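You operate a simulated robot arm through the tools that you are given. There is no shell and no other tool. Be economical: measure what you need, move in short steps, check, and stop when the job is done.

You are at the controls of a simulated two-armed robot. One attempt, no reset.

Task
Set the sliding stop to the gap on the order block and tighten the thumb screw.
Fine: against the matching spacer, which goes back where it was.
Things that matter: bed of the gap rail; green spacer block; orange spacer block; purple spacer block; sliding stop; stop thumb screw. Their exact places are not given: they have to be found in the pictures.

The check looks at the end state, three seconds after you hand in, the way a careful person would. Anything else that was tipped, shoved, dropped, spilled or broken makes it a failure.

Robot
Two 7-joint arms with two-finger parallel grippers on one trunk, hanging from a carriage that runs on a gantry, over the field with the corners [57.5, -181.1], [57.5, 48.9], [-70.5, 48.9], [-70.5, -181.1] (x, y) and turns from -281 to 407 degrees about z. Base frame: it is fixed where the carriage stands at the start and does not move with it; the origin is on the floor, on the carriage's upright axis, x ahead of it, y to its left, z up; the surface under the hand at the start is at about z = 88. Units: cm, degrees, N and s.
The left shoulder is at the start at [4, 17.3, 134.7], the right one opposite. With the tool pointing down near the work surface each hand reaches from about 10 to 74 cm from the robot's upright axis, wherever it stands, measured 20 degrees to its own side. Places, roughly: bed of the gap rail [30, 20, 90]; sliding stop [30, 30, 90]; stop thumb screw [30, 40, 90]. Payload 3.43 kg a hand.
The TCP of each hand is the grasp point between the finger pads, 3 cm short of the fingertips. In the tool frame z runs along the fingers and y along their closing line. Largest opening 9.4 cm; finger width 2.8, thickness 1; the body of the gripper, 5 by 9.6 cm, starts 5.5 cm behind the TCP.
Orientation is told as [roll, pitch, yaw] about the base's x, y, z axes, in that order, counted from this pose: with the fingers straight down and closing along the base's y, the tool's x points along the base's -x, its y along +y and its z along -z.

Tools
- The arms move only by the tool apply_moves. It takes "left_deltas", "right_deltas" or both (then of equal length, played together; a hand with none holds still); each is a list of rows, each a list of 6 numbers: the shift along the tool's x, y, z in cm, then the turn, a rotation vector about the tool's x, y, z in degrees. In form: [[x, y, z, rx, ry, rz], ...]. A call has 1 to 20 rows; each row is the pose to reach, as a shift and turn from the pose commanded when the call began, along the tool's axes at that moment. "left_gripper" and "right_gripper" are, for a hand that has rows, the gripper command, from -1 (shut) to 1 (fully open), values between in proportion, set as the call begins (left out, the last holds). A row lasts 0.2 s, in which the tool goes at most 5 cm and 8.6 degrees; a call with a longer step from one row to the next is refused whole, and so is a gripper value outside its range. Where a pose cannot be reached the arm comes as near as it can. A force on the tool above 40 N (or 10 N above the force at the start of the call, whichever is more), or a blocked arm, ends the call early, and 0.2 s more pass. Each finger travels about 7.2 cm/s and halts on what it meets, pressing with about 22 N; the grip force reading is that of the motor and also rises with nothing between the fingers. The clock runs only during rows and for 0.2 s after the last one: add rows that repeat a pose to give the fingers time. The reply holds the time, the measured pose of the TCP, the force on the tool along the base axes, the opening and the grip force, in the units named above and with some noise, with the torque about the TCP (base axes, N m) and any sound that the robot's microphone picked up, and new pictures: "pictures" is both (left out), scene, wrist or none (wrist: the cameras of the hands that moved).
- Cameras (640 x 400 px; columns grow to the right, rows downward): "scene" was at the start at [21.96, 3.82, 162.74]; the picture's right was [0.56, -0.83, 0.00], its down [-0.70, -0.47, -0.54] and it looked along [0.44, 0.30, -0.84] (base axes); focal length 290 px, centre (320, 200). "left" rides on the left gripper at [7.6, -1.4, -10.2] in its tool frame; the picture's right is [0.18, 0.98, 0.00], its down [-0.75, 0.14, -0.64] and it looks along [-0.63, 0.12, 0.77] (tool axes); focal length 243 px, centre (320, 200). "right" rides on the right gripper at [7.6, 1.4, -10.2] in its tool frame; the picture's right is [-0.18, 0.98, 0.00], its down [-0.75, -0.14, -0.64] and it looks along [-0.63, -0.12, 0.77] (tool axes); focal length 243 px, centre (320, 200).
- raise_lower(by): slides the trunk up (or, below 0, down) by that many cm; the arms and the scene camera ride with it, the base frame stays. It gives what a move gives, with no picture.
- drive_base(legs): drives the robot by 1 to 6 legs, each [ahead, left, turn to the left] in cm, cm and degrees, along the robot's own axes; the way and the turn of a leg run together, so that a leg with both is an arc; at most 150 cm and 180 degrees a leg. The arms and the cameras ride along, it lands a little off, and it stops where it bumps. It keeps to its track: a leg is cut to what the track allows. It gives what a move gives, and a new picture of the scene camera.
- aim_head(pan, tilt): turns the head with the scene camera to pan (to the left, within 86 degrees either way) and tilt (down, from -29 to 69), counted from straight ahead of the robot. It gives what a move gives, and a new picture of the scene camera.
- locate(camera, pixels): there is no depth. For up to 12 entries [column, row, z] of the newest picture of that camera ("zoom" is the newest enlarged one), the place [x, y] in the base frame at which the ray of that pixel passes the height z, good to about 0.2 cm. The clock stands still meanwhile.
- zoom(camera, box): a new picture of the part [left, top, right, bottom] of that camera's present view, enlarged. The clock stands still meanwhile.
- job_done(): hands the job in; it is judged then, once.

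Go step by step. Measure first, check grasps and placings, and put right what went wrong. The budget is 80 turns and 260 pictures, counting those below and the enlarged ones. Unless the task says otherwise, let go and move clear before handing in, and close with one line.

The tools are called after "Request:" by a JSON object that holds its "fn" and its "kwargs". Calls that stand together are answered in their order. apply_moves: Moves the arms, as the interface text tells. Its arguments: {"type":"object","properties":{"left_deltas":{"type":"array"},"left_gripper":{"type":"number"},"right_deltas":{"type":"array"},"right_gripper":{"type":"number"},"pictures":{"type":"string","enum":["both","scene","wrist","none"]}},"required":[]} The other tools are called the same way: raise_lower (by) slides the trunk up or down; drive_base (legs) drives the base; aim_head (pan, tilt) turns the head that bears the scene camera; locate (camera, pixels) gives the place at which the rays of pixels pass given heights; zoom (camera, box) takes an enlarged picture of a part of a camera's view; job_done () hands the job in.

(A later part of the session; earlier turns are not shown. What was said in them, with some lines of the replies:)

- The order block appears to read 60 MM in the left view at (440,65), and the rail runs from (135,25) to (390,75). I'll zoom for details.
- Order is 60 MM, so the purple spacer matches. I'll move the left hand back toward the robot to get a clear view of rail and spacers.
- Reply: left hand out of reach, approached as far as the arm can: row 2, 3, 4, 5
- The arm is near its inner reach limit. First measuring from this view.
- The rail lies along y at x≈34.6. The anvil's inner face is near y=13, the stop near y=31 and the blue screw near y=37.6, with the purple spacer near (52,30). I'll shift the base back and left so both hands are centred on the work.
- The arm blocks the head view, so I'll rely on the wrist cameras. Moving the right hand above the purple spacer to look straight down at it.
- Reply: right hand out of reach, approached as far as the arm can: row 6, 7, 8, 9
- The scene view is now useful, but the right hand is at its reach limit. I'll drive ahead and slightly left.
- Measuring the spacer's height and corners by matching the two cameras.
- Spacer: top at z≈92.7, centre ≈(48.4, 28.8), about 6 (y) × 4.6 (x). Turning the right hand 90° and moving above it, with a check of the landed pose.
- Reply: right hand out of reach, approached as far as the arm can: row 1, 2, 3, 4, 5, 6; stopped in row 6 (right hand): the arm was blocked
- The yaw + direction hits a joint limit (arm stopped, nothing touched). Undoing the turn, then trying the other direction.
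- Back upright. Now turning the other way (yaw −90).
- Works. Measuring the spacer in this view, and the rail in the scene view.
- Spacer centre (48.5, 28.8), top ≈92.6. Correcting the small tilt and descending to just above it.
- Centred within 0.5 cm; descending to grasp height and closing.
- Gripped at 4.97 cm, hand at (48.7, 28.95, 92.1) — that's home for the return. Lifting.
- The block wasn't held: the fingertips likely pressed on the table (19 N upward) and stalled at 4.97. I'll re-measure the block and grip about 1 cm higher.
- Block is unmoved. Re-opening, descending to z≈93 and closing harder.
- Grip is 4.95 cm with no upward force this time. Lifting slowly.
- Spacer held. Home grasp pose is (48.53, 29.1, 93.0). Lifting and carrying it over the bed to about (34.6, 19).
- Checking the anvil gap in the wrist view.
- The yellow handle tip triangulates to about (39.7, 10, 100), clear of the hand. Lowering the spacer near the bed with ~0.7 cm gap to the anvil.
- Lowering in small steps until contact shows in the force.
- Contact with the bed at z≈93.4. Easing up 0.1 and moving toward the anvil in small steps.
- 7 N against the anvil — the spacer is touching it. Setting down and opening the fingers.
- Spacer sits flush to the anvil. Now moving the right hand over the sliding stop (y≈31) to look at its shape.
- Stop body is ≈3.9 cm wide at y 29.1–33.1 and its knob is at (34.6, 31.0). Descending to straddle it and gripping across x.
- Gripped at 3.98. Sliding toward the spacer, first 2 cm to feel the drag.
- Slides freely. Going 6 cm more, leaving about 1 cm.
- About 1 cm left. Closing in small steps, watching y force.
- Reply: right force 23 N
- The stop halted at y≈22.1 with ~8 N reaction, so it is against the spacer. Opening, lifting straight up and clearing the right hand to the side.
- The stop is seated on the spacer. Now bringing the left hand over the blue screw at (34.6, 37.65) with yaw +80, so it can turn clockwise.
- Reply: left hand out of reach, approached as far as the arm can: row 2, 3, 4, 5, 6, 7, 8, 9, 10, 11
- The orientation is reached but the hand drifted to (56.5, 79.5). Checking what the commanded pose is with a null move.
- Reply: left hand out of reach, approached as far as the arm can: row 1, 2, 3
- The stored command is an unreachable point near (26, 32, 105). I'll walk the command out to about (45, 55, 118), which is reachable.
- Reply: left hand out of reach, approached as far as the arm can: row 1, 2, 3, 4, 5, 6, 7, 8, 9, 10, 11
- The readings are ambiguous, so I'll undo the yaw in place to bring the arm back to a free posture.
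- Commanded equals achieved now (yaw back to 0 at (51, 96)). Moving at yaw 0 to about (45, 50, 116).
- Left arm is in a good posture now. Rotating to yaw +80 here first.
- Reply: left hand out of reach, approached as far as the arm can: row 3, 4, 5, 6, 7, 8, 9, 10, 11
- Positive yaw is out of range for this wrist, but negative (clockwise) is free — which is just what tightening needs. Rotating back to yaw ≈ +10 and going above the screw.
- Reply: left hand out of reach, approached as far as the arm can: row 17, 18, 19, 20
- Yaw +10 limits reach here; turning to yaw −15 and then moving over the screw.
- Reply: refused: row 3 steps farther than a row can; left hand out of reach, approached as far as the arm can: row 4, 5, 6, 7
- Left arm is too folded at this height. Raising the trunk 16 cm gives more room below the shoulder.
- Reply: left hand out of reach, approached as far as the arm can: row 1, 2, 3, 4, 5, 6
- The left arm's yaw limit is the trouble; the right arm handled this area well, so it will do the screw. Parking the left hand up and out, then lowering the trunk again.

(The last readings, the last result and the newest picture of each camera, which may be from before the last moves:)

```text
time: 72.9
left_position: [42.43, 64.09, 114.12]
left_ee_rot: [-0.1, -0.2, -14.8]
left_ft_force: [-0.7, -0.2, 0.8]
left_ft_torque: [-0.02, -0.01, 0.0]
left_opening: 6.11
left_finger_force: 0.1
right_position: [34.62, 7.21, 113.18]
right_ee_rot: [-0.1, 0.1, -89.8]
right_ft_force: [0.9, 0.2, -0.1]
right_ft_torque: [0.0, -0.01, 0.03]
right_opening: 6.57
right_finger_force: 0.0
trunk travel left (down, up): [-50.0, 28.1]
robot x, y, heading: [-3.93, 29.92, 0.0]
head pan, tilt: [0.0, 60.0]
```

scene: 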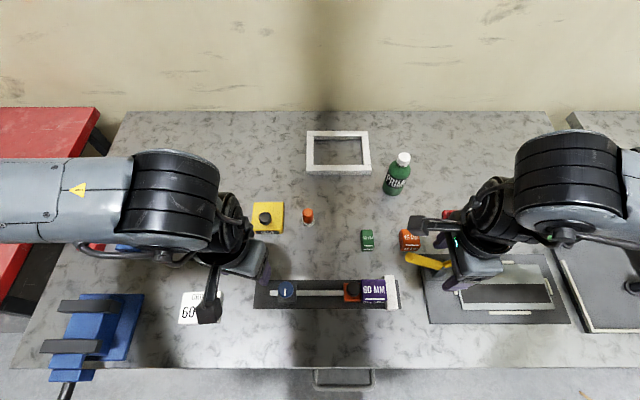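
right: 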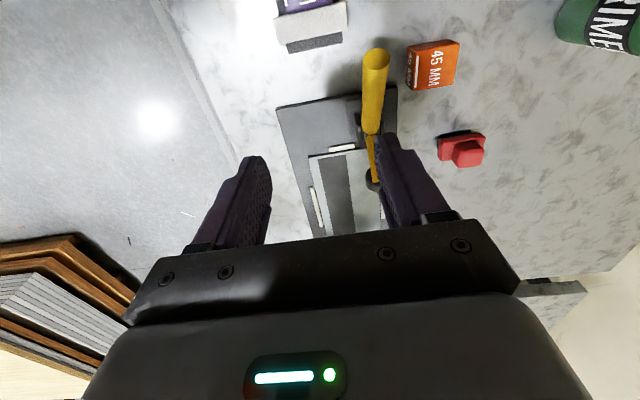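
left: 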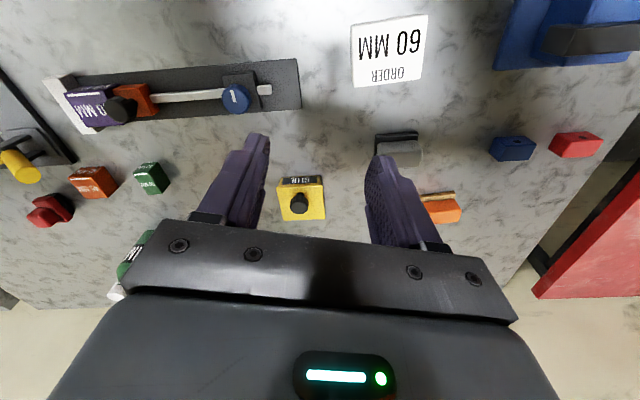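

Right hand goes above the screw (34.6, 37.65, 110), then rotates to yaw ≈ −20 as the start of a clockwise stroke.

Request:
{"fn": "apply_moves", "kwargs": {"right_deltas": [[4.5, 0, 0, 0, 0, 0], [9, 0, 0, 0, 0, 0], [13.5, 0, 0, 0, 0, 0], [18, 0, 0, 0, 0, 0], [22.5, 0, 0, 0, 0, 0], [27, 0, 1, 0, 0, 0], [30.45, 0, 3, 0, 0, 0], [30.45, 0, 3, 0, 0, -8], [30.45, 0, 3, 0, 0, -16], [30.45, 0, 3, 0, 0, -24], [30.45, 0, 3, 0, 0, -32], [30.45, 0, 3, 0, 0, -40], [30.45, 0, 3, 0, 0, -48], [30.45, 0, 3, 0, 0, -56], [30.45, 0, 3, 0, 0, -64], [30.45, 0, 3, 0, 0, -70], [30.45, 0, 3, 0, 0, -70]], "right_gripper": 0.3, "pictures": "both"}}

```text
time: 76.5
left_position: [42.49, 64.11, 114.15]
left_ee_rot: [-0.1, -0.2, -14.9]
left_ft_force: [-0.1, -0.5, 0.0]
left_ft_torque: [-0.03, -0.01, -0.01]
left_opening: 6.09
left_finger_force: 0.1
right_position: [34.62, 37.64, 110.14]
right_ee_rot: [-0.1, 0.0, -19.7]
right_ft_force: [-0.2, -0.1, 0.4]
right_ft_torque: [-0.01, 0.0, 0.01]
right_opening: 6.12
right_finger_force: 0.1
trunk travel left (down, up): [-50.0, 28.1]
robot x, y, heading: [-4.18, 29.5, -0.1]
head pan, tilt: [0.0, 60.0]
```

scene: 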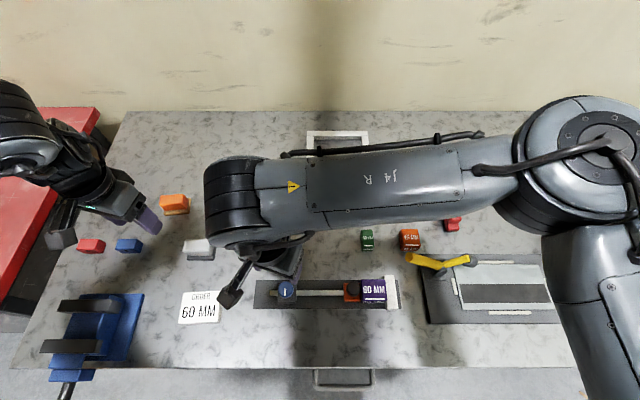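
right: 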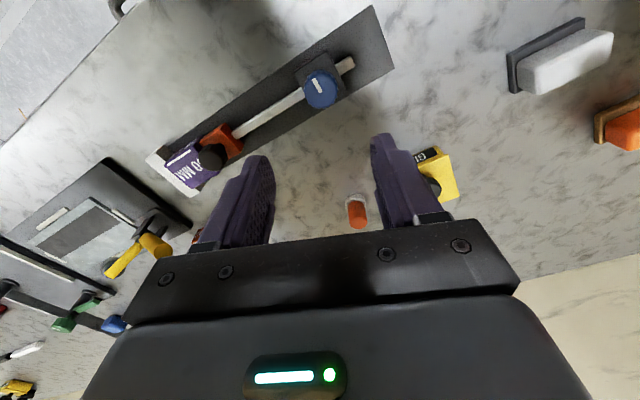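

Works. Measuring the knob before descending.

Request:
{"fn": "zoom", "kwargs": {"camera": "right", "box": [270, 40, 370, 130]}}

Request:
{"fn": "locate", "kwargs": {"camera": "right", "pixels": [[321, 90, 93], [321, 90, 94], [321, 90, 95], [304, 90, 94], [338, 90, 94]]}}

Request:
{"fn": "locate", "kwargs": {"camera": "scene", "pixels": [[286, 289, 93], [286, 289, 94], [286, 289, 95]]}}

```text
4.44 times, centred on (320, 85) of right
```

zoom: 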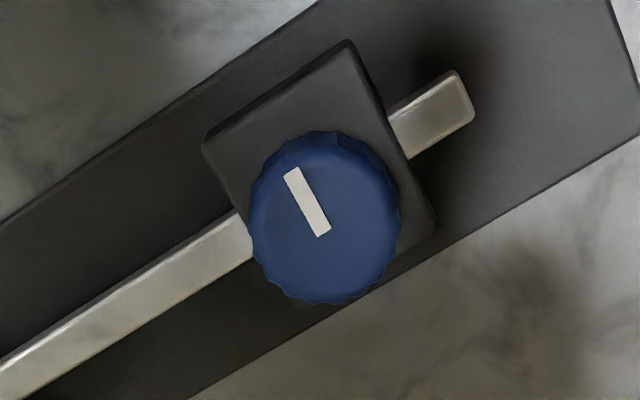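

```text
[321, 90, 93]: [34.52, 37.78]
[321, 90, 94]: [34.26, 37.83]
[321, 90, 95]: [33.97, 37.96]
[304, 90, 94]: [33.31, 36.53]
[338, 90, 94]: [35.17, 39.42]
```

```text
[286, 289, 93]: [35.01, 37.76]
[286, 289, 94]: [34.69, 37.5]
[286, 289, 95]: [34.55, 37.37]
```

Knob centre ≈(34.5, 37.7), ≈3.8 cm across, top ≈94. Descending to TCP z≈95 so the tips stay above the clamp block.

Request:
{"fn": "apply_moves", "kwargs": {"right_deltas": [[0, 0, 4, 0, 0, 0], [0, 0, 8, 0, 0, 0], [0, 0, 12, 0, 0, 0], [0, 0, 14, 0, 0, 0], [0, 0, 14.9, 0, 0, 0], [0, 0, 14.9, 0, 0, 0]], "pictures": "wrist"}}

Request:
{"fn": "zoom", "kwargs": {"camera": "scene", "box": [225, 235, 415, 345]}}

```text
time: 77.9
left_position: [42.37, 64.11, 114.16]
left_ee_rot: [-0.1, -0.2, -14.9]
left_ft_force: [-1.6, 0.4, 0.7]
left_ft_torque: [0.01, 0.0, 0.01]
left_opening: 6.1
left_finger_force: 0.1
right_position: [34.57, 37.62, 95.1]
right_ee_rot: [-0.1, 0.2, -19.8]
right_ft_force: [-0.1, 0.2, -0.4]
right_ft_torque: [0.02, -0.03, -0.04]
right_opening: 6.14
right_finger_force: 0.1
trunk travel left (down, up): [-50.0, 28.1]
robot x, y, heading: [-3.55, 29.79, -0.2]
head pan, tilt: [0.0, 60.0]
```

right: 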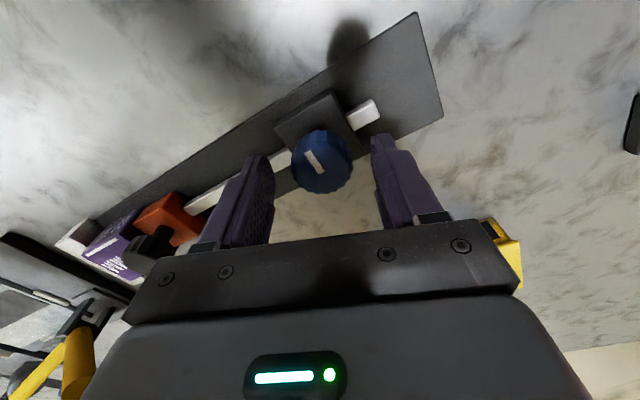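

```text
3.37 times, centred on (320, 290) of scene
```

zoom: 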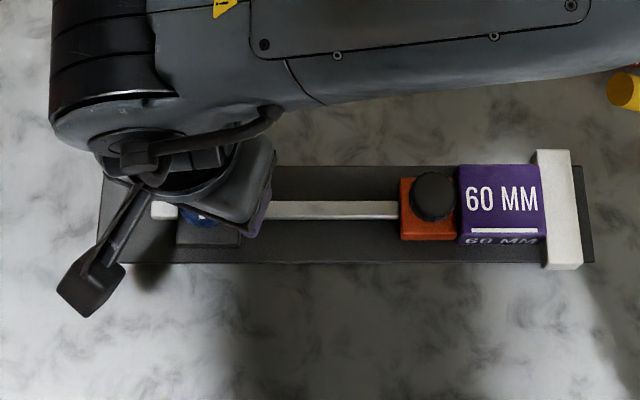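

Knob is between the fingertips. Closing on it.

Request:
{"fn": "apply_moves", "kwargs": {"right_deltas": [[0, 0, 0, 0, 0, 0], [0, 0, 0, 0, 0, 0], [0, 0, 0, 0, 0, 0], [0, 0, 0, 0, 0, 0]], "right_gripper": -0.6, "pictures": "wrist"}}

```text
time: 78.9
left_position: [42.52, 64.21, 114.12]
left_ee_rot: [-0.1, -0.3, -15.0]
left_ft_force: [0.7, -0.5, 0.7]
left_ft_torque: [0.0, 0.02, 0.03]
left_opening: 6.13
left_finger_force: 0.0
right_position: [34.51, 37.79, 95.11]
right_ee_rot: [-0.1, 0.1, -19.8]
right_ft_force: [1.4, 5.2, -4.9]
right_ft_torque: [-0.14, 0.13, -0.01]
right_opening: 3.56
right_finger_force: 45.0
trunk travel left (down, up): [-50.0, 28.1]
robot x, y, heading: [-3.81, 29.94, 0.0]
head pan, tilt: [0.0, 60.0]
```

right: 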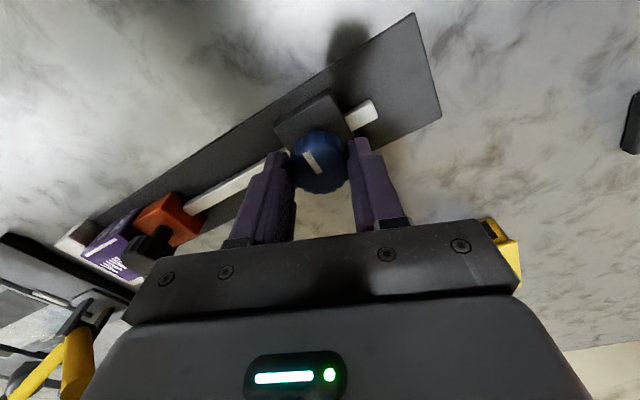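

Gripped at 3.56. Turning clockwise (tool +z) 48°, watching torque.

Request:
{"fn": "apply_moves", "kwargs": {"right_deltas": [[0, 0, 0, 0, 0, 8], [0, 0, 0, 0, 0, 16], [0, 0, 0, 0, 0, 24], [0, 0, 0, 0, 0, 32], [0, 0, 0, 0, 0, 40], [0, 0, 0, 0, 0, 48], [0, 0, 0, 0, 0, 48]], "pictures": "wrist"}}

```text
time: 80.5
left_position: [42.57, 64.29, 114.22]
left_ee_rot: [0.0, -0.2, -14.9]
left_ft_force: [0.6, 0.0, -0.3]
left_ft_torque: [0.02, 0.01, -0.01]
left_opening: 6.11
left_finger_force: 0.1
right_position: [34.48, 37.79, 95.21]
right_ee_rot: [0.0, 0.2, -67.9]
right_ft_force: [10.8, 9.9, -31.9]
right_ft_torque: [0.35, -0.54, -0.02]
right_opening: 3.53
right_finger_force: 45.4
trunk travel left (down, up): [-50.0, 28.1]
robot x, y, heading: [-3.66, 29.58, 0.0]
head pan, tilt: [0.0, 60.0]
```

right: 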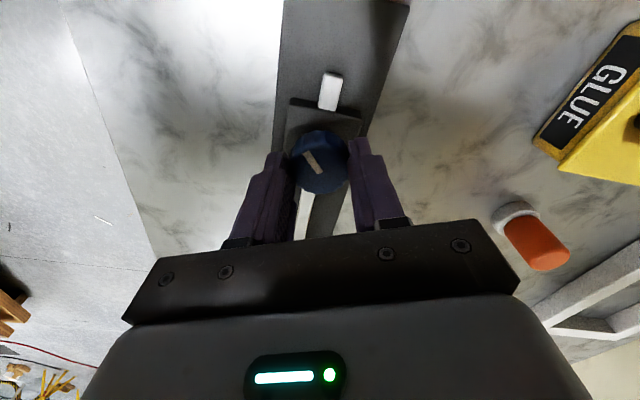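

The knob turns with the hand and pulls down as it threads in (Fz −32). Following it down a bit while turning further.

Request:
{"fn": "apply_moves", "kwargs": {"right_deltas": [[0, 0, 0.15, 0, 0, 0], [0, 0, 0.15, 0, 0, 8], [0, 0, 0.18, 0, 0, 16], [0, 0, 0.21, 0, 0, 24], [0, 0, 0.24, 0, 0, 30], [0, 0, 0.24, 0, 0, 30]], "pictures": "none"}}

```text
time: 81.9
left_position: [42.49, 64.21, 114.3]
left_ee_rot: [-0.1, -0.2, -14.9]
left_ft_force: [-0.4, 0.1, -0.2]
left_ft_torque: [0.01, 0.01, 0.02]
left_opening: 6.1
left_finger_force: 0.1
right_position: [34.58, 37.77, 95.26]
right_ee_rot: [0.0, 0.2, -97.9]
right_ft_force: [1.0, 4.0, 2.4]
right_ft_torque: [0.13, -0.45, -0.06]
right_opening: 3.53
right_finger_force: 45.3
trunk travel left (down, up): [-50.0, 28.1]
robot x, y, heading: [-3.91, 29.62, -0.3]
head pan, tilt: [0.0, 60.0]
```

Request:
{"fn": "apply_moves", "kwargs": {"right_deltas": [[0, 0, 0.02, 0, 0, 8], [0, 0, 0.04, 0, 0, 16], [0, 0, 0.06, 0, 0, 24], [0, 0, 0.08, 0, 0, 32], [0, 0, 0.08, 0, 0, 32]], "pictures": "wrist"}}

```text
time: 83.1
left_position: [42.5, 64.22, 114.27]
left_ee_rot: [-0.1, -0.2, -15.0]
left_ft_force: [-0.1, -0.1, 0.0]
left_ft_torque: [0.0, -0.01, 0.02]
left_opening: 6.12
left_finger_force: 0.0
right_position: [34.48, 37.68, 95.13]
right_ee_rot: [-0.2, 0.0, -129.8]
right_ft_force: [-9.2, 1.7, 34.4]
right_ft_torque: [-0.17, -0.04, 0.06]
right_opening: 3.61
right_finger_force: 44.8
trunk travel left (down, up): [-50.0, 28.1]
robot x, y, heading: [-3.92, 29.74, -0.3]
head pan, tilt: [0.0, 60.0]
```

right: 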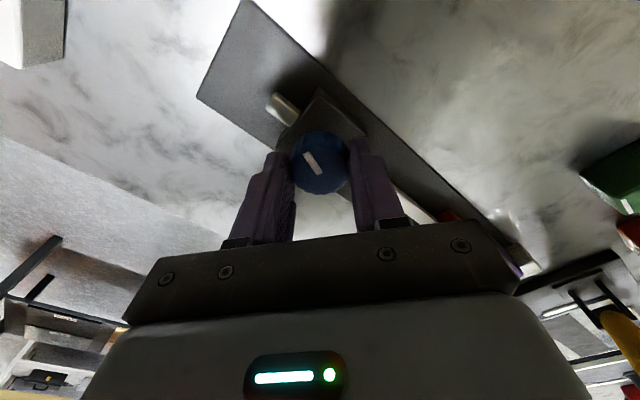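

Fz is now +34, so I followed too deep; backing off 0.15 and turning on.

Request:
{"fn": "apply_moves", "kwargs": {"right_deltas": [[0, 0, -0.15, 0, 0, 0], [0, 0, -0.15, 0, 0, 8], [0, 0, -0.15, 0, 0, 16], [0, 0, -0.15, 0, 0, 24], [0, 0, -0.15, 0, 0, 32], [0, 0, -0.15, 0, 0, 32]], "pictures": "none"}}

```text
time: 84.5
left_position: [42.36, 64.33, 114.11]
left_ee_rot: [0.0, -0.1, -14.9]
left_ft_force: [-0.3, 0.2, -0.3]
left_ft_torque: [-0.01, 0.02, -0.03]
left_opening: 6.09
left_finger_force: 0.0
right_position: [34.34, 37.61, 94.93]
right_ee_rot: [0.0, -0.3, -162.1]
right_ft_force: [-4.7, 7.9, -12.6]
right_ft_torque: [-0.31, 0.15, 0.53]
right_opening: 3.55
right_finger_force: 45.1
trunk travel left (down, up): [-50.0, 28.1]
robot x, y, heading: [-4.03, 29.69, -0.0]
head pan, tilt: [0.0, 60.0]
```

Resistance is building (Tz +0.53 N·m) after ~142° of turn. Turning a little more.

Request:
{"fn": "apply_moves", "kwargs": {"right_deltas": [[0, 0, 0, 0, 0, 6], [0, 0, 0, 0, 0, 12], [0, 0, 0, 0, 0, 18], [0, 0, 0, 0, 0, 18]], "pictures": "both"}}

```text
time: 85.5
left_position: [42.42, 64.2, 114.2]
left_ee_rot: [0.0, -0.1, -14.8]
left_ft_force: [-0.3, -0.3, 0.2]
left_ft_torque: [-0.02, 0.01, -0.01]
left_opening: 6.12
left_finger_force: 0.1
right_position: [34.53, 37.77, 95.07]
right_ee_rot: [-0.1, -0.1, -179.9]
right_ft_force: [-4.6, 8.2, -5.0]
right_ft_torque: [0.18, -0.32, 0.74]
right_opening: 3.53
right_finger_force: 45.2
trunk travel left (down, up): [-50.0, 28.1]
robot x, y, heading: [-4.0, 29.63, -0.1]
head pan, tilt: [0.0, 60.0]
```

scene: 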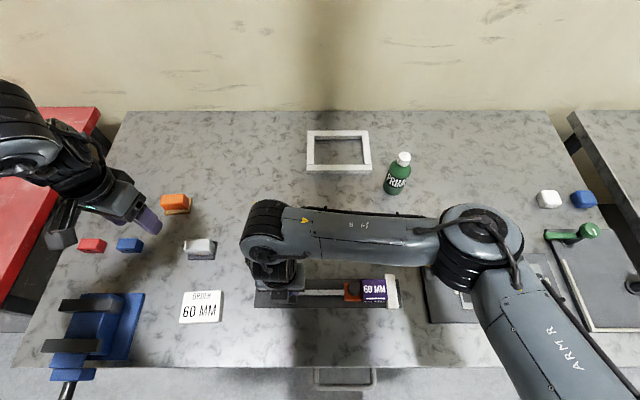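
right: 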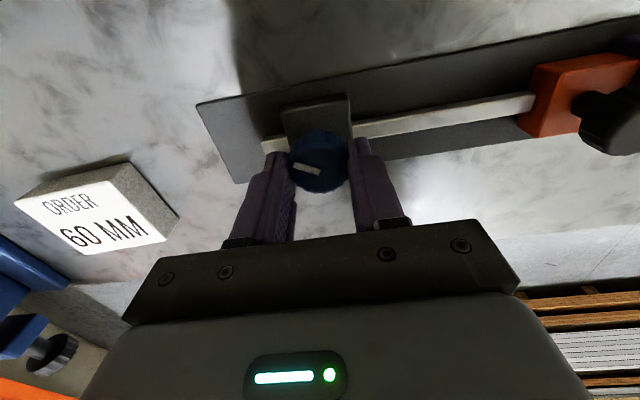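

The mark on the knob now lags the hand (slipping at 0.74 N·m): the screw has hit its tight end. Releasing and lifting to inspect.

Request:
{"fn": "apply_moves", "kwargs": {"right_deltas": [[0, 0, 0, 0, 0, 0], [0, 0, 0, 0, 0, 0], [0, 0, 0, 0, 0, 0], [0, 0, 0, 0, 0, 0], [0, 0, -3, 0, 0, 0], [0, 0, -7, 0, 0, 0], [0, 0, -11, 0, 0, 0], [0, 0, -15, 0, 0, 0], [0, 0, -15, 0, 0, 0]], "right_gripper": 0.4, "pictures": "both"}}

Request:
{"fn": "zoom", "kwargs": {"camera": "right", "box": [220, 20, 420, 170]}}

```text
time: 87.5
left_position: [42.5, 64.07, 114.17]
left_ee_rot: [-0.1, -0.2, -14.9]
left_ft_force: [0.1, -0.7, 0.2]
left_ft_torque: [0.03, 0.01, 0.04]
left_opening: 6.12
left_finger_force: 0.0
right_position: [34.58, 37.65, 110.24]
right_ee_rot: [0.0, -0.1, -179.8]
right_ft_force: [-0.5, 0.1, 0.6]
right_ft_torque: [-0.04, 0.0, -0.04]
right_opening: 6.6
right_finger_force: 0.0
trunk travel left (down, up): [-50.0, 28.1]
robot x, y, heading: [-3.92, 29.76, 0.0]
head pan, tilt: [0.0, 60.0]
```

scene: 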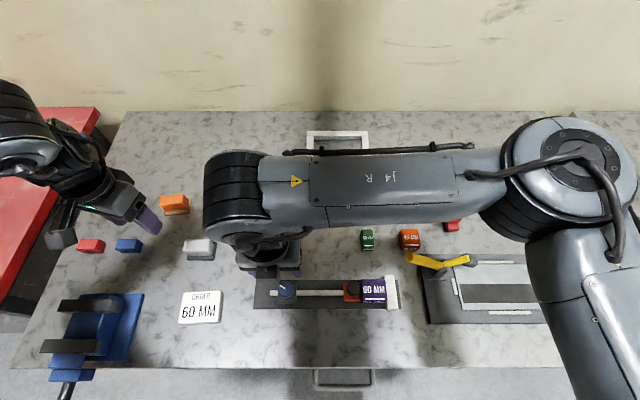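
right: 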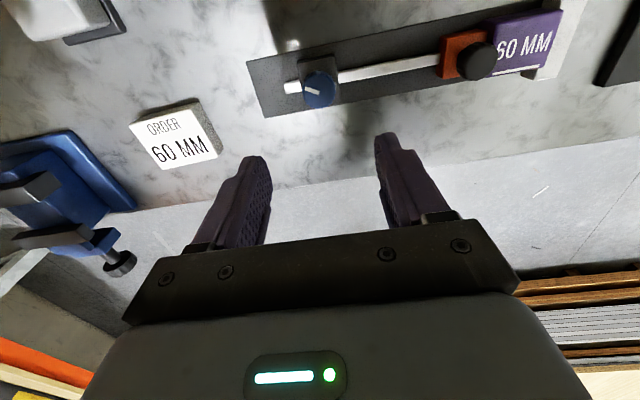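

```text
2.67 times, centred on (320, 95) of right
```

zoom: 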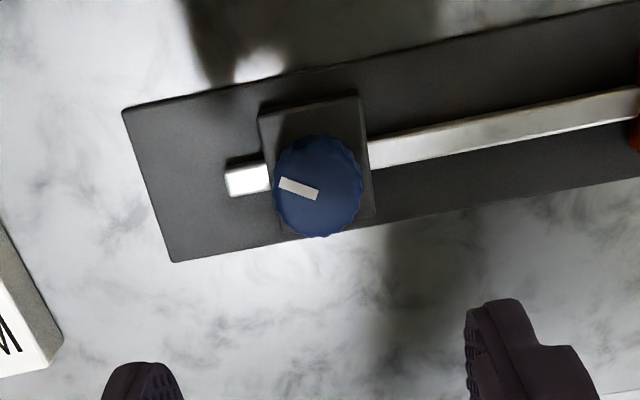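

The mark turned ~120° clockwise and the stop still abuts the spacer. Moving the right hand back over the spacer at yaw −90.

Request:
{"fn": "apply_moves", "kwargs": {"right_deltas": [[0, 2, 0, 0, 0, -8], [0, 4, 0, 0, 0, -16], [0, 6, 0, 0, 0, -24], [0, 8, 0, 0, 0, -32], [0, 10, 0, 0, 0, -40], [0, 12, 0, 0, 0, -48], [0, 14, 0, 0, 0, -56], [0, 16, 0, 0, 0, -64], [0, 18, 0, 0, 0, -72], [0, 20.35, 0, 0, 0, -80], [0, 20.35, 0, 0, 0, -88], [0, 20.35, 0, 0, 0, -90], [0, 20.35, 0, 0, 0, -90]], "right_gripper": 0.4, "pictures": "both"}}

Request:
{"fn": "zoom", "kwargs": {"camera": "right", "box": [240, 20, 420, 170]}}

```text
time: 90.3
left_position: [42.55, 64.12, 114.19]
left_ee_rot: [-0.1, -0.2, -14.9]
left_ft_force: [-0.3, -0.2, 0.6]
left_ft_torque: [-0.01, -0.01, -0.04]
left_opening: 6.09
left_finger_force: 0.0
right_position: [34.73, 17.23, 110.09]
right_ee_rot: [0.0, 0.0, -89.9]
right_ft_force: [-0.4, -0.3, 0.3]
right_ft_torque: [-0.04, -0.02, -0.03]
right_opening: 6.57
right_finger_force: 0.0
trunk travel left (down, up): [-50.0, 28.1]
robot x, y, heading: [-4.05, 29.76, -0.1]
head pan, tilt: [0.0, 60.0]
```

scene: 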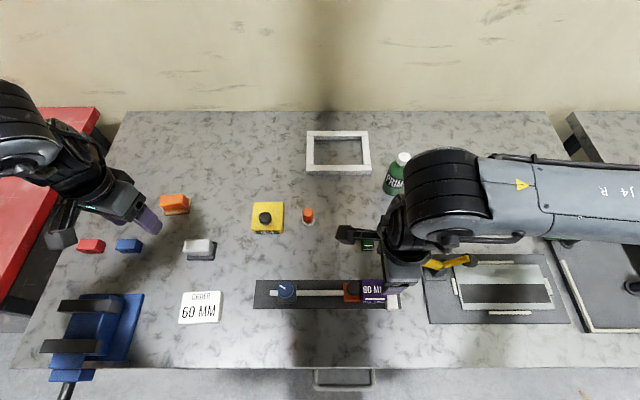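
right: 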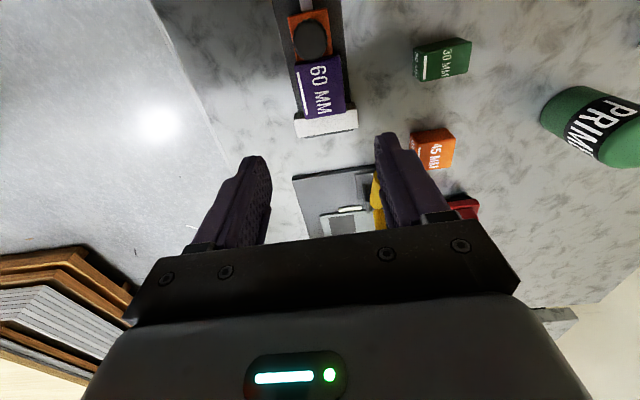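

```text
2.67 times, centred on (330, 95) of right
```

zoom: 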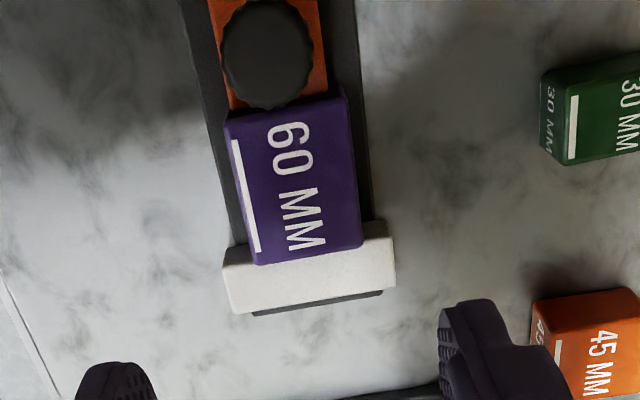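

Spacer is snug between anvil and stop. Descending and gripping it as before.

Request:
{"fn": "apply_moves", "kwargs": {"right_deltas": [[0, 0, 4, 0, 0, 0], [0, 0, 8, 0, 0, 0], [0, 0, 12, 0, 0, 0], [0, 0, 15, 0, 0, 0], [0, 0, 16.7, 0, 0, 0], [0, 0, 16.7, 0, 0, 0]], "pictures": "none"}}

Request:
{"fn": "apply_moves", "kwargs": {"right_deltas": [[0, 0, 0, 0, 0, 0], [0, 0, 0, 0, 0, 0], [0, 0, 0, 0, 0, 0], [0, 0, 0, 0, 0, 0]], "right_gripper": -1, "pictures": "wrist"}}

```text
time: 91.7
left_position: [42.52, 64.06, 114.19]
left_ee_rot: [-0.1, -0.2, -14.9]
left_ft_force: [-0.3, 0.2, 0.9]
left_ft_torque: [-0.01, -0.01, 0.0]
left_opening: 6.11
left_finger_force: 0.0
right_position: [34.74, 17.24, 93.31]
right_ee_rot: [-0.1, 0.0, -89.8]
right_ft_force: [-0.1, -0.3, 0.1]
right_ft_torque: [0.01, 0.02, -0.02]
right_opening: 6.57
right_finger_force: 0.1
trunk travel left (down, up): [-50.0, 28.1]
robot x, y, heading: [-3.67, 29.44, -0.1]
head pan, tilt: [0.0, 60.0]
```

```text
time: 92.7
left_position: [42.43, 64.13, 114.18]
left_ee_rot: [-0.1, -0.2, -14.9]
left_ft_force: [0.9, 0.0, -0.6]
left_ft_torque: [0.02, 0.0, -0.01]
left_opening: 6.11
left_finger_force: 0.1
right_position: [34.73, 17.2, 93.37]
right_ee_rot: [0.0, 0.0, -89.7]
right_ft_force: [0.5, 0.0, 0.3]
right_ft_torque: [0.03, -0.03, -0.05]
right_opening: 4.89
right_finger_force: 21.6
trunk travel left (down, up): [-50.0, 28.1]
robot x, y, heading: [-4.03, 29.77, -0.2]
head pan, tilt: [0.0, 60.0]
```

right: 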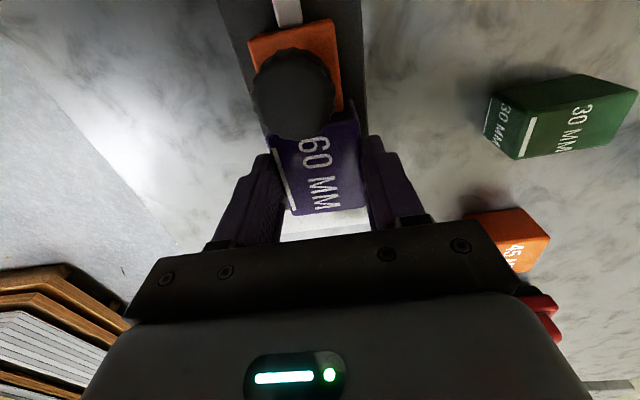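

Gripped at 4.89. Lifting slowly straight up.

Request:
{"fn": "apply_moves", "kwargs": {"right_deltas": [[0, 0, -0.3, 0, 0, 0], [0, 0, -0.7, 0, 0, 0], [0, 0, -1.2, 0, 0, 0], [0, 0, -2, 0, 0, 0], [0, 0, -3, 0, 0, 0], [0, 0, -5, 0, 0, 0], [0, 0, -8, 0, 0, 0], [0, 0, -8, 0, 0, 0]], "pictures": "both"}}

```text
time: 94.5
left_position: [42.47, 64.08, 114.19]
left_ee_rot: [-0.2, -0.2, -15.0]
left_ft_force: [-0.1, -0.9, -0.2]
left_ft_torque: [0.02, -0.03, -0.02]
left_opening: 6.12
left_finger_force: 0.1
right_position: [34.53, 17.11, 101.29]
right_ee_rot: [0.0, 0.0, -89.8]
right_ft_force: [0.1, 0.5, -0.8]
right_ft_torque: [-0.02, 0.0, 0.01]
right_opening: 4.93
right_finger_force: 22.1
trunk travel left (down, up): [-50.0, 28.1]
robot x, y, heading: [-3.74, 29.42, -0.3]
head pan, tilt: [0.0, 60.0]
```

scene: 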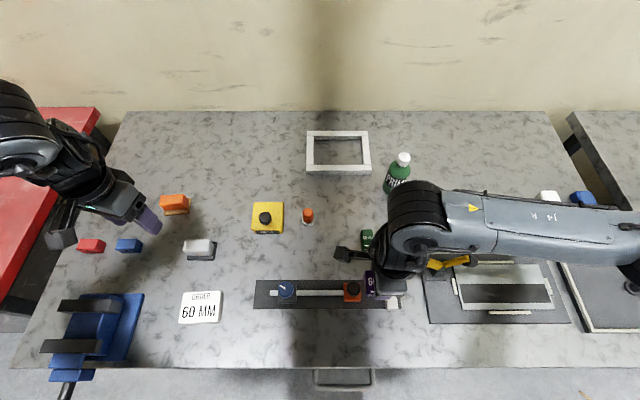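
right: 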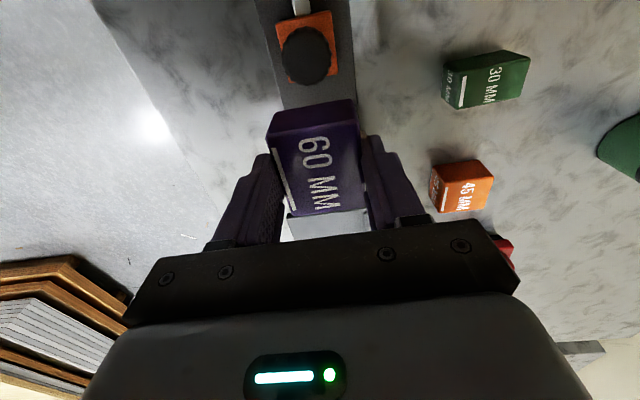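

The spacer came free. Carrying it back to above its home (48.55, 29.0).

Request:
{"fn": "apply_moves", "kwargs": {"right_deltas": [[0, 0, -2, 0, 0, 0], [2.5, 3, -2, 0, 0, 0], [5, 6, -2, 0, 0, 0], [7.5, 9, -2, 0, 0, 0], [10, 11.8, -2, 0, 0, 0], [11.8, 13.9, -1, 0, 0, 0], [11.8, 13.9, 3, 0, 0, 0], [11.8, 13.9, 6.3, 0, 0, 0], [11.8, 13.9, 6.3, 0, 0, 0]], "pictures": "both"}}

Request:
{"fn": "apply_moves", "kwargs": {"right_deltas": [[0, 0, 0, 0, 0, 0]], "pictures": "none"}}

```text
time: 96.5
left_position: [42.4, 64.1, 114.22]
left_ee_rot: [-0.1, -0.2, -14.9]
left_ft_force: [0.0, 0.2, 0.1]
left_ft_torque: [-0.04, 0.03, 0.0]
left_opening: 6.11
left_finger_force: 0.0
right_position: [48.51, 29.01, 95.14]
right_ee_rot: [0.0, 0.0, -89.8]
right_ft_force: [-0.8, 0.4, -1.3]
right_ft_torque: [-0.01, -0.01, 0.02]
right_opening: 4.92
right_finger_force: 21.6
trunk travel left (down, up): [-50.0, 28.1]
robot x, y, heading: [-4.06, 29.84, -0.2]
head pan, tilt: [0.0, 60.0]
```

scene: 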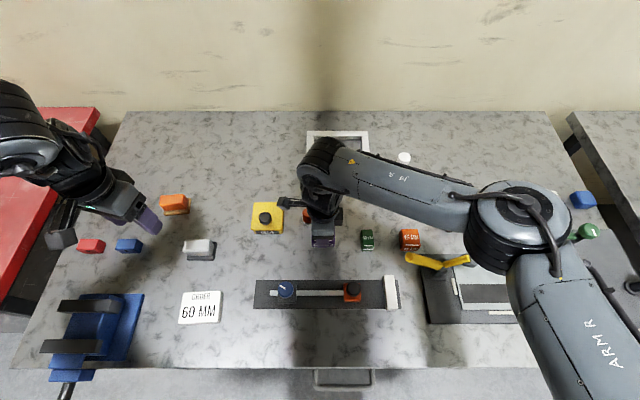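
right: 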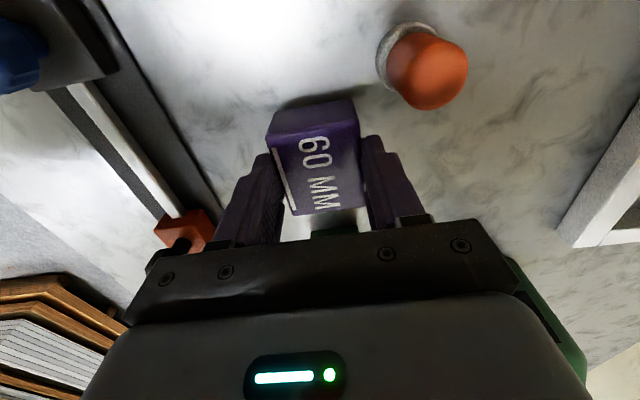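

```text
time: 96.9
left_position: [42.39, 64.15, 114.23]
left_ee_rot: [-0.1, -0.2, -14.9]
left_ft_force: [-0.2, 0.7, -0.4]
left_ft_torque: [-0.02, -0.01, -0.02]
left_opening: 6.1
left_finger_force: 0.0
right_position: [48.51, 29.07, 95.03]
right_ee_rot: [-0.2, 0.1, -89.8]
right_ft_force: [-0.2, 0.9, -0.8]
right_ft_torque: [-0.01, -0.03, -0.02]
right_opening: 4.93
right_finger_force: 22.3
trunk travel left (down, up): [-50.0, 28.1]
robot x, y, heading: [-4.48, 29.83, 0.2]
head pan, tilt: [0.0, 60.0]
```

In place; lowering to the table by feel.

Request:
{"fn": "apply_moves", "kwargs": {"right_deltas": [[0, 0, 0.8, 0, 0, 0], [0, 0, 1.5, 0, 0, 0], [0, 0, 1.8, 0, 0, 0], [0, 0, 1.8, 0, 0, 0]], "pictures": "none"}}

Request:
{"fn": "apply_moves", "kwargs": {"right_deltas": [[0, 0, 0.15, 0, 0, 0], [0, 0, 0.15, 0, 0, 0]], "pictures": "none"}}

```text
time: 97.9
left_position: [42.41, 64.17, 114.27]
left_ee_rot: [-0.1, -0.2, -14.8]
left_ft_force: [0.3, -0.4, 0.0]
left_ft_torque: [0.03, 0.01, 0.01]
left_opening: 6.1
left_finger_force: 0.1
right_position: [48.44, 29.08, 93.21]
right_ee_rot: [-0.1, 0.0, -89.9]
right_ft_force: [0.6, -0.1, -1.3]
right_ft_torque: [0.01, 0.02, -0.01]
right_opening: 4.9
right_finger_force: 21.5
trunk travel left (down, up): [-50.0, 28.1]
robot x, y, heading: [-3.88, 29.8, 0.1]
head pan, tilt: [0.0, 60.0]
```

```text
time: 98.5
left_position: [42.46, 64.24, 114.3]
left_ee_rot: [-0.1, -0.2, -14.9]
left_ft_force: [0.9, 0.8, 0.3]
left_ft_torque: [-0.04, -0.02, 0.0]
left_opening: 6.12
left_finger_force: 0.1
right_position: [48.46, 29.07, 93.14]
right_ee_rot: [-0.1, 0.1, -90.0]
right_ft_force: [-0.2, -0.4, -0.7]
right_ft_torque: [-0.01, 0.0, -0.01]
right_opening: 4.9
right_finger_force: 22.0
trunk travel left (down, up): [-50.0, 28.1]
robot x, y, heading: [-3.92, 30.32, -0.4]
head pan, tilt: [0.0, 60.0]
```

Request:
{"fn": "apply_moves", "kwargs": {"right_deltas": [[0, 0, 0.12, 0, 0, 0], [0, 0, 0.12, 0, 0, 0]], "pictures": "none"}}

Request:
{"fn": "apply_moves", "kwargs": {"right_deltas": [[0, 0, 0.1, 0, 0, 0], [0, 0, 0.1, 0, 0, 0]], "pictures": "none"}}

```text
time: 99.1
left_position: [42.54, 64.03, 114.17]
left_ee_rot: [-0.2, -0.2, -15.0]
left_ft_force: [0.4, -0.3, 0.2]
left_ft_torque: [-0.03, 0.02, -0.02]
left_opening: 6.12
left_finger_force: 0.1
right_position: [48.49, 29.07, 93.02]
right_ee_rot: [-0.1, 0.0, -89.9]
right_ft_force: [-0.7, 0.8, 0.0]
right_ft_torque: [0.03, -0.02, -0.02]
right_opening: 4.93
right_finger_force: 21.6
trunk travel left (down, up): [-50.0, 28.1]
robot x, y, heading: [-4.22, 29.66, 0.0]
head pan, tilt: [0.0, 60.0]
```

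```text
time: 99.7
left_position: [42.49, 64.06, 114.18]
left_ee_rot: [-0.1, -0.2, -14.8]
left_ft_force: [0.5, -0.2, 0.2]
left_ft_torque: [0.01, -0.01, -0.01]
left_opening: 6.13
left_finger_force: 0.0
right_position: [48.49, 29.13, 92.96]
right_ee_rot: [-0.1, 0.1, -89.8]
right_ft_force: [-3.5, -0.8, 12.7]
right_ft_torque: [-0.13, 0.11, -0.02]
right_opening: 4.95
right_finger_force: 21.7
trunk travel left (down, up): [-50.0, 28.1]
robot x, y, heading: [-4.11, 29.76, 0.1]
head pan, tilt: [0.0, 60.0]
```

Touchdown (12.7 N). Opening, lifting and checking.

Request:
{"fn": "apply_moves", "kwargs": {"right_deltas": [[0, 0, -0.05, 0, 0, 0], [0, 0, -0.05, 0, 0, 0], [0, 0, -0.05, 0, 0, 0], [0, 0, -0.05, 0, 0, 0], [0, 0, -3, 0, 0, 0], [0, 0, -7, 0, 0, 0], [0, 0, -11, 0, 0, 0], [0, 0, -15, 0, 0, 0], [0, 0, -19.7, 0, 0, 0], [0, 0, -19.7, 0, 0, 0]], "right_gripper": 0.5, "pictures": "both"}}

Request:
{"fn": "zoom", "kwargs": {"camera": "scene", "box": [225, 215, 415, 325]}}

Request:
{"fn": "zoom", "kwargs": {"camera": "right", "box": [260, 20, 380, 120]}}

```text
time: 101.9
left_position: [42.41, 64.07, 114.28]
left_ee_rot: [-0.1, -0.2, -15.0]
left_ft_force: [0.1, 0.1, 0.4]
left_ft_torque: [0.02, -0.01, 0.02]
left_opening: 6.1
left_finger_force: 0.0
right_position: [48.37, 29.17, 112.68]
right_ee_rot: [0.0, 0.0, -89.8]
right_ft_force: [-0.8, -0.6, -0.1]
right_ft_torque: [0.01, 0.02, 0.01]
right_opening: 7.05
right_finger_force: 0.0
trunk travel left (down, up): [-50.0, 28.1]
robot x, y, heading: [-4.01, 29.41, -0.1]
head pan, tilt: [0.0, 60.0]
```

scene: 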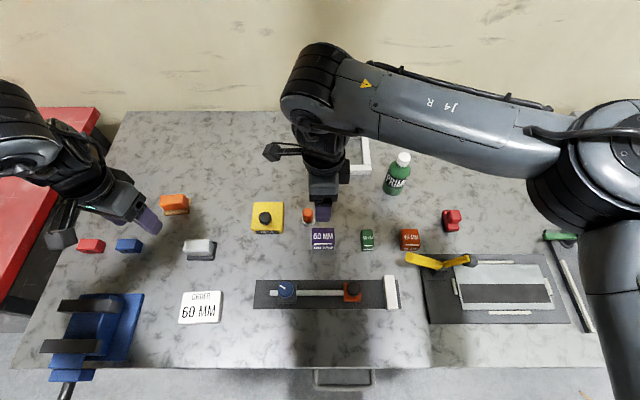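
right: 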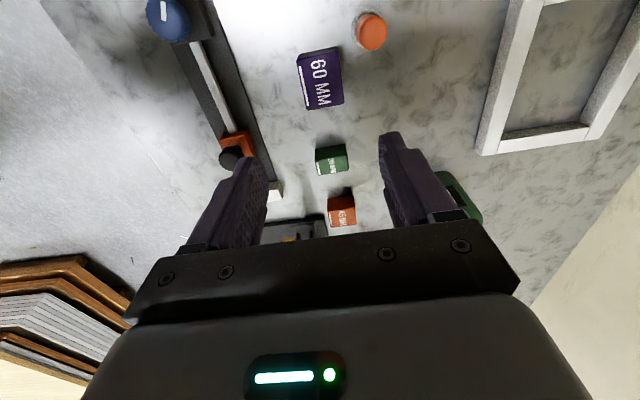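

```text
3.37 times, centred on (320, 270) of scene
```

zoom: 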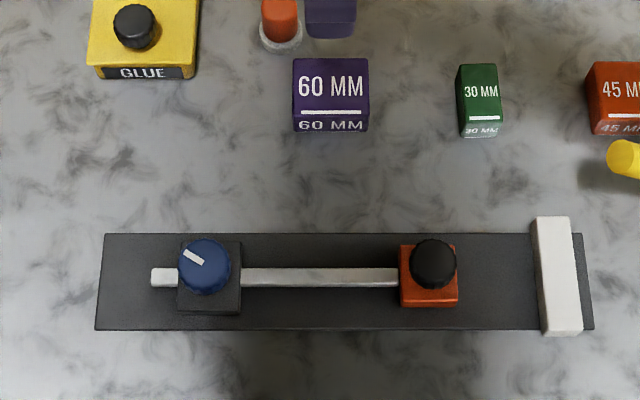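

```text
4.00 times, centred on (320, 70) of right
```

zoom: 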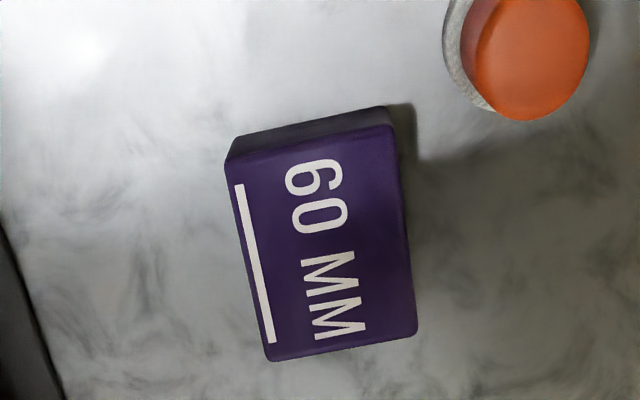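

The spacer is back within about 2 mm of where it stood. The stop sits at the 60 mm gap with the screw turned about 120° until it stalled, and both hands are open and clear. Handing in.

Request:
{"fn": "job_done", "kwargs": {}}

```text
The job is handed in.
```

I set the sliding stop against the purple 60 MM spacer and turned the thumb screw clockwise about 120° until it would go no further. The spacer is back within about 2 mm of where it stood, and both hands are open and clear.
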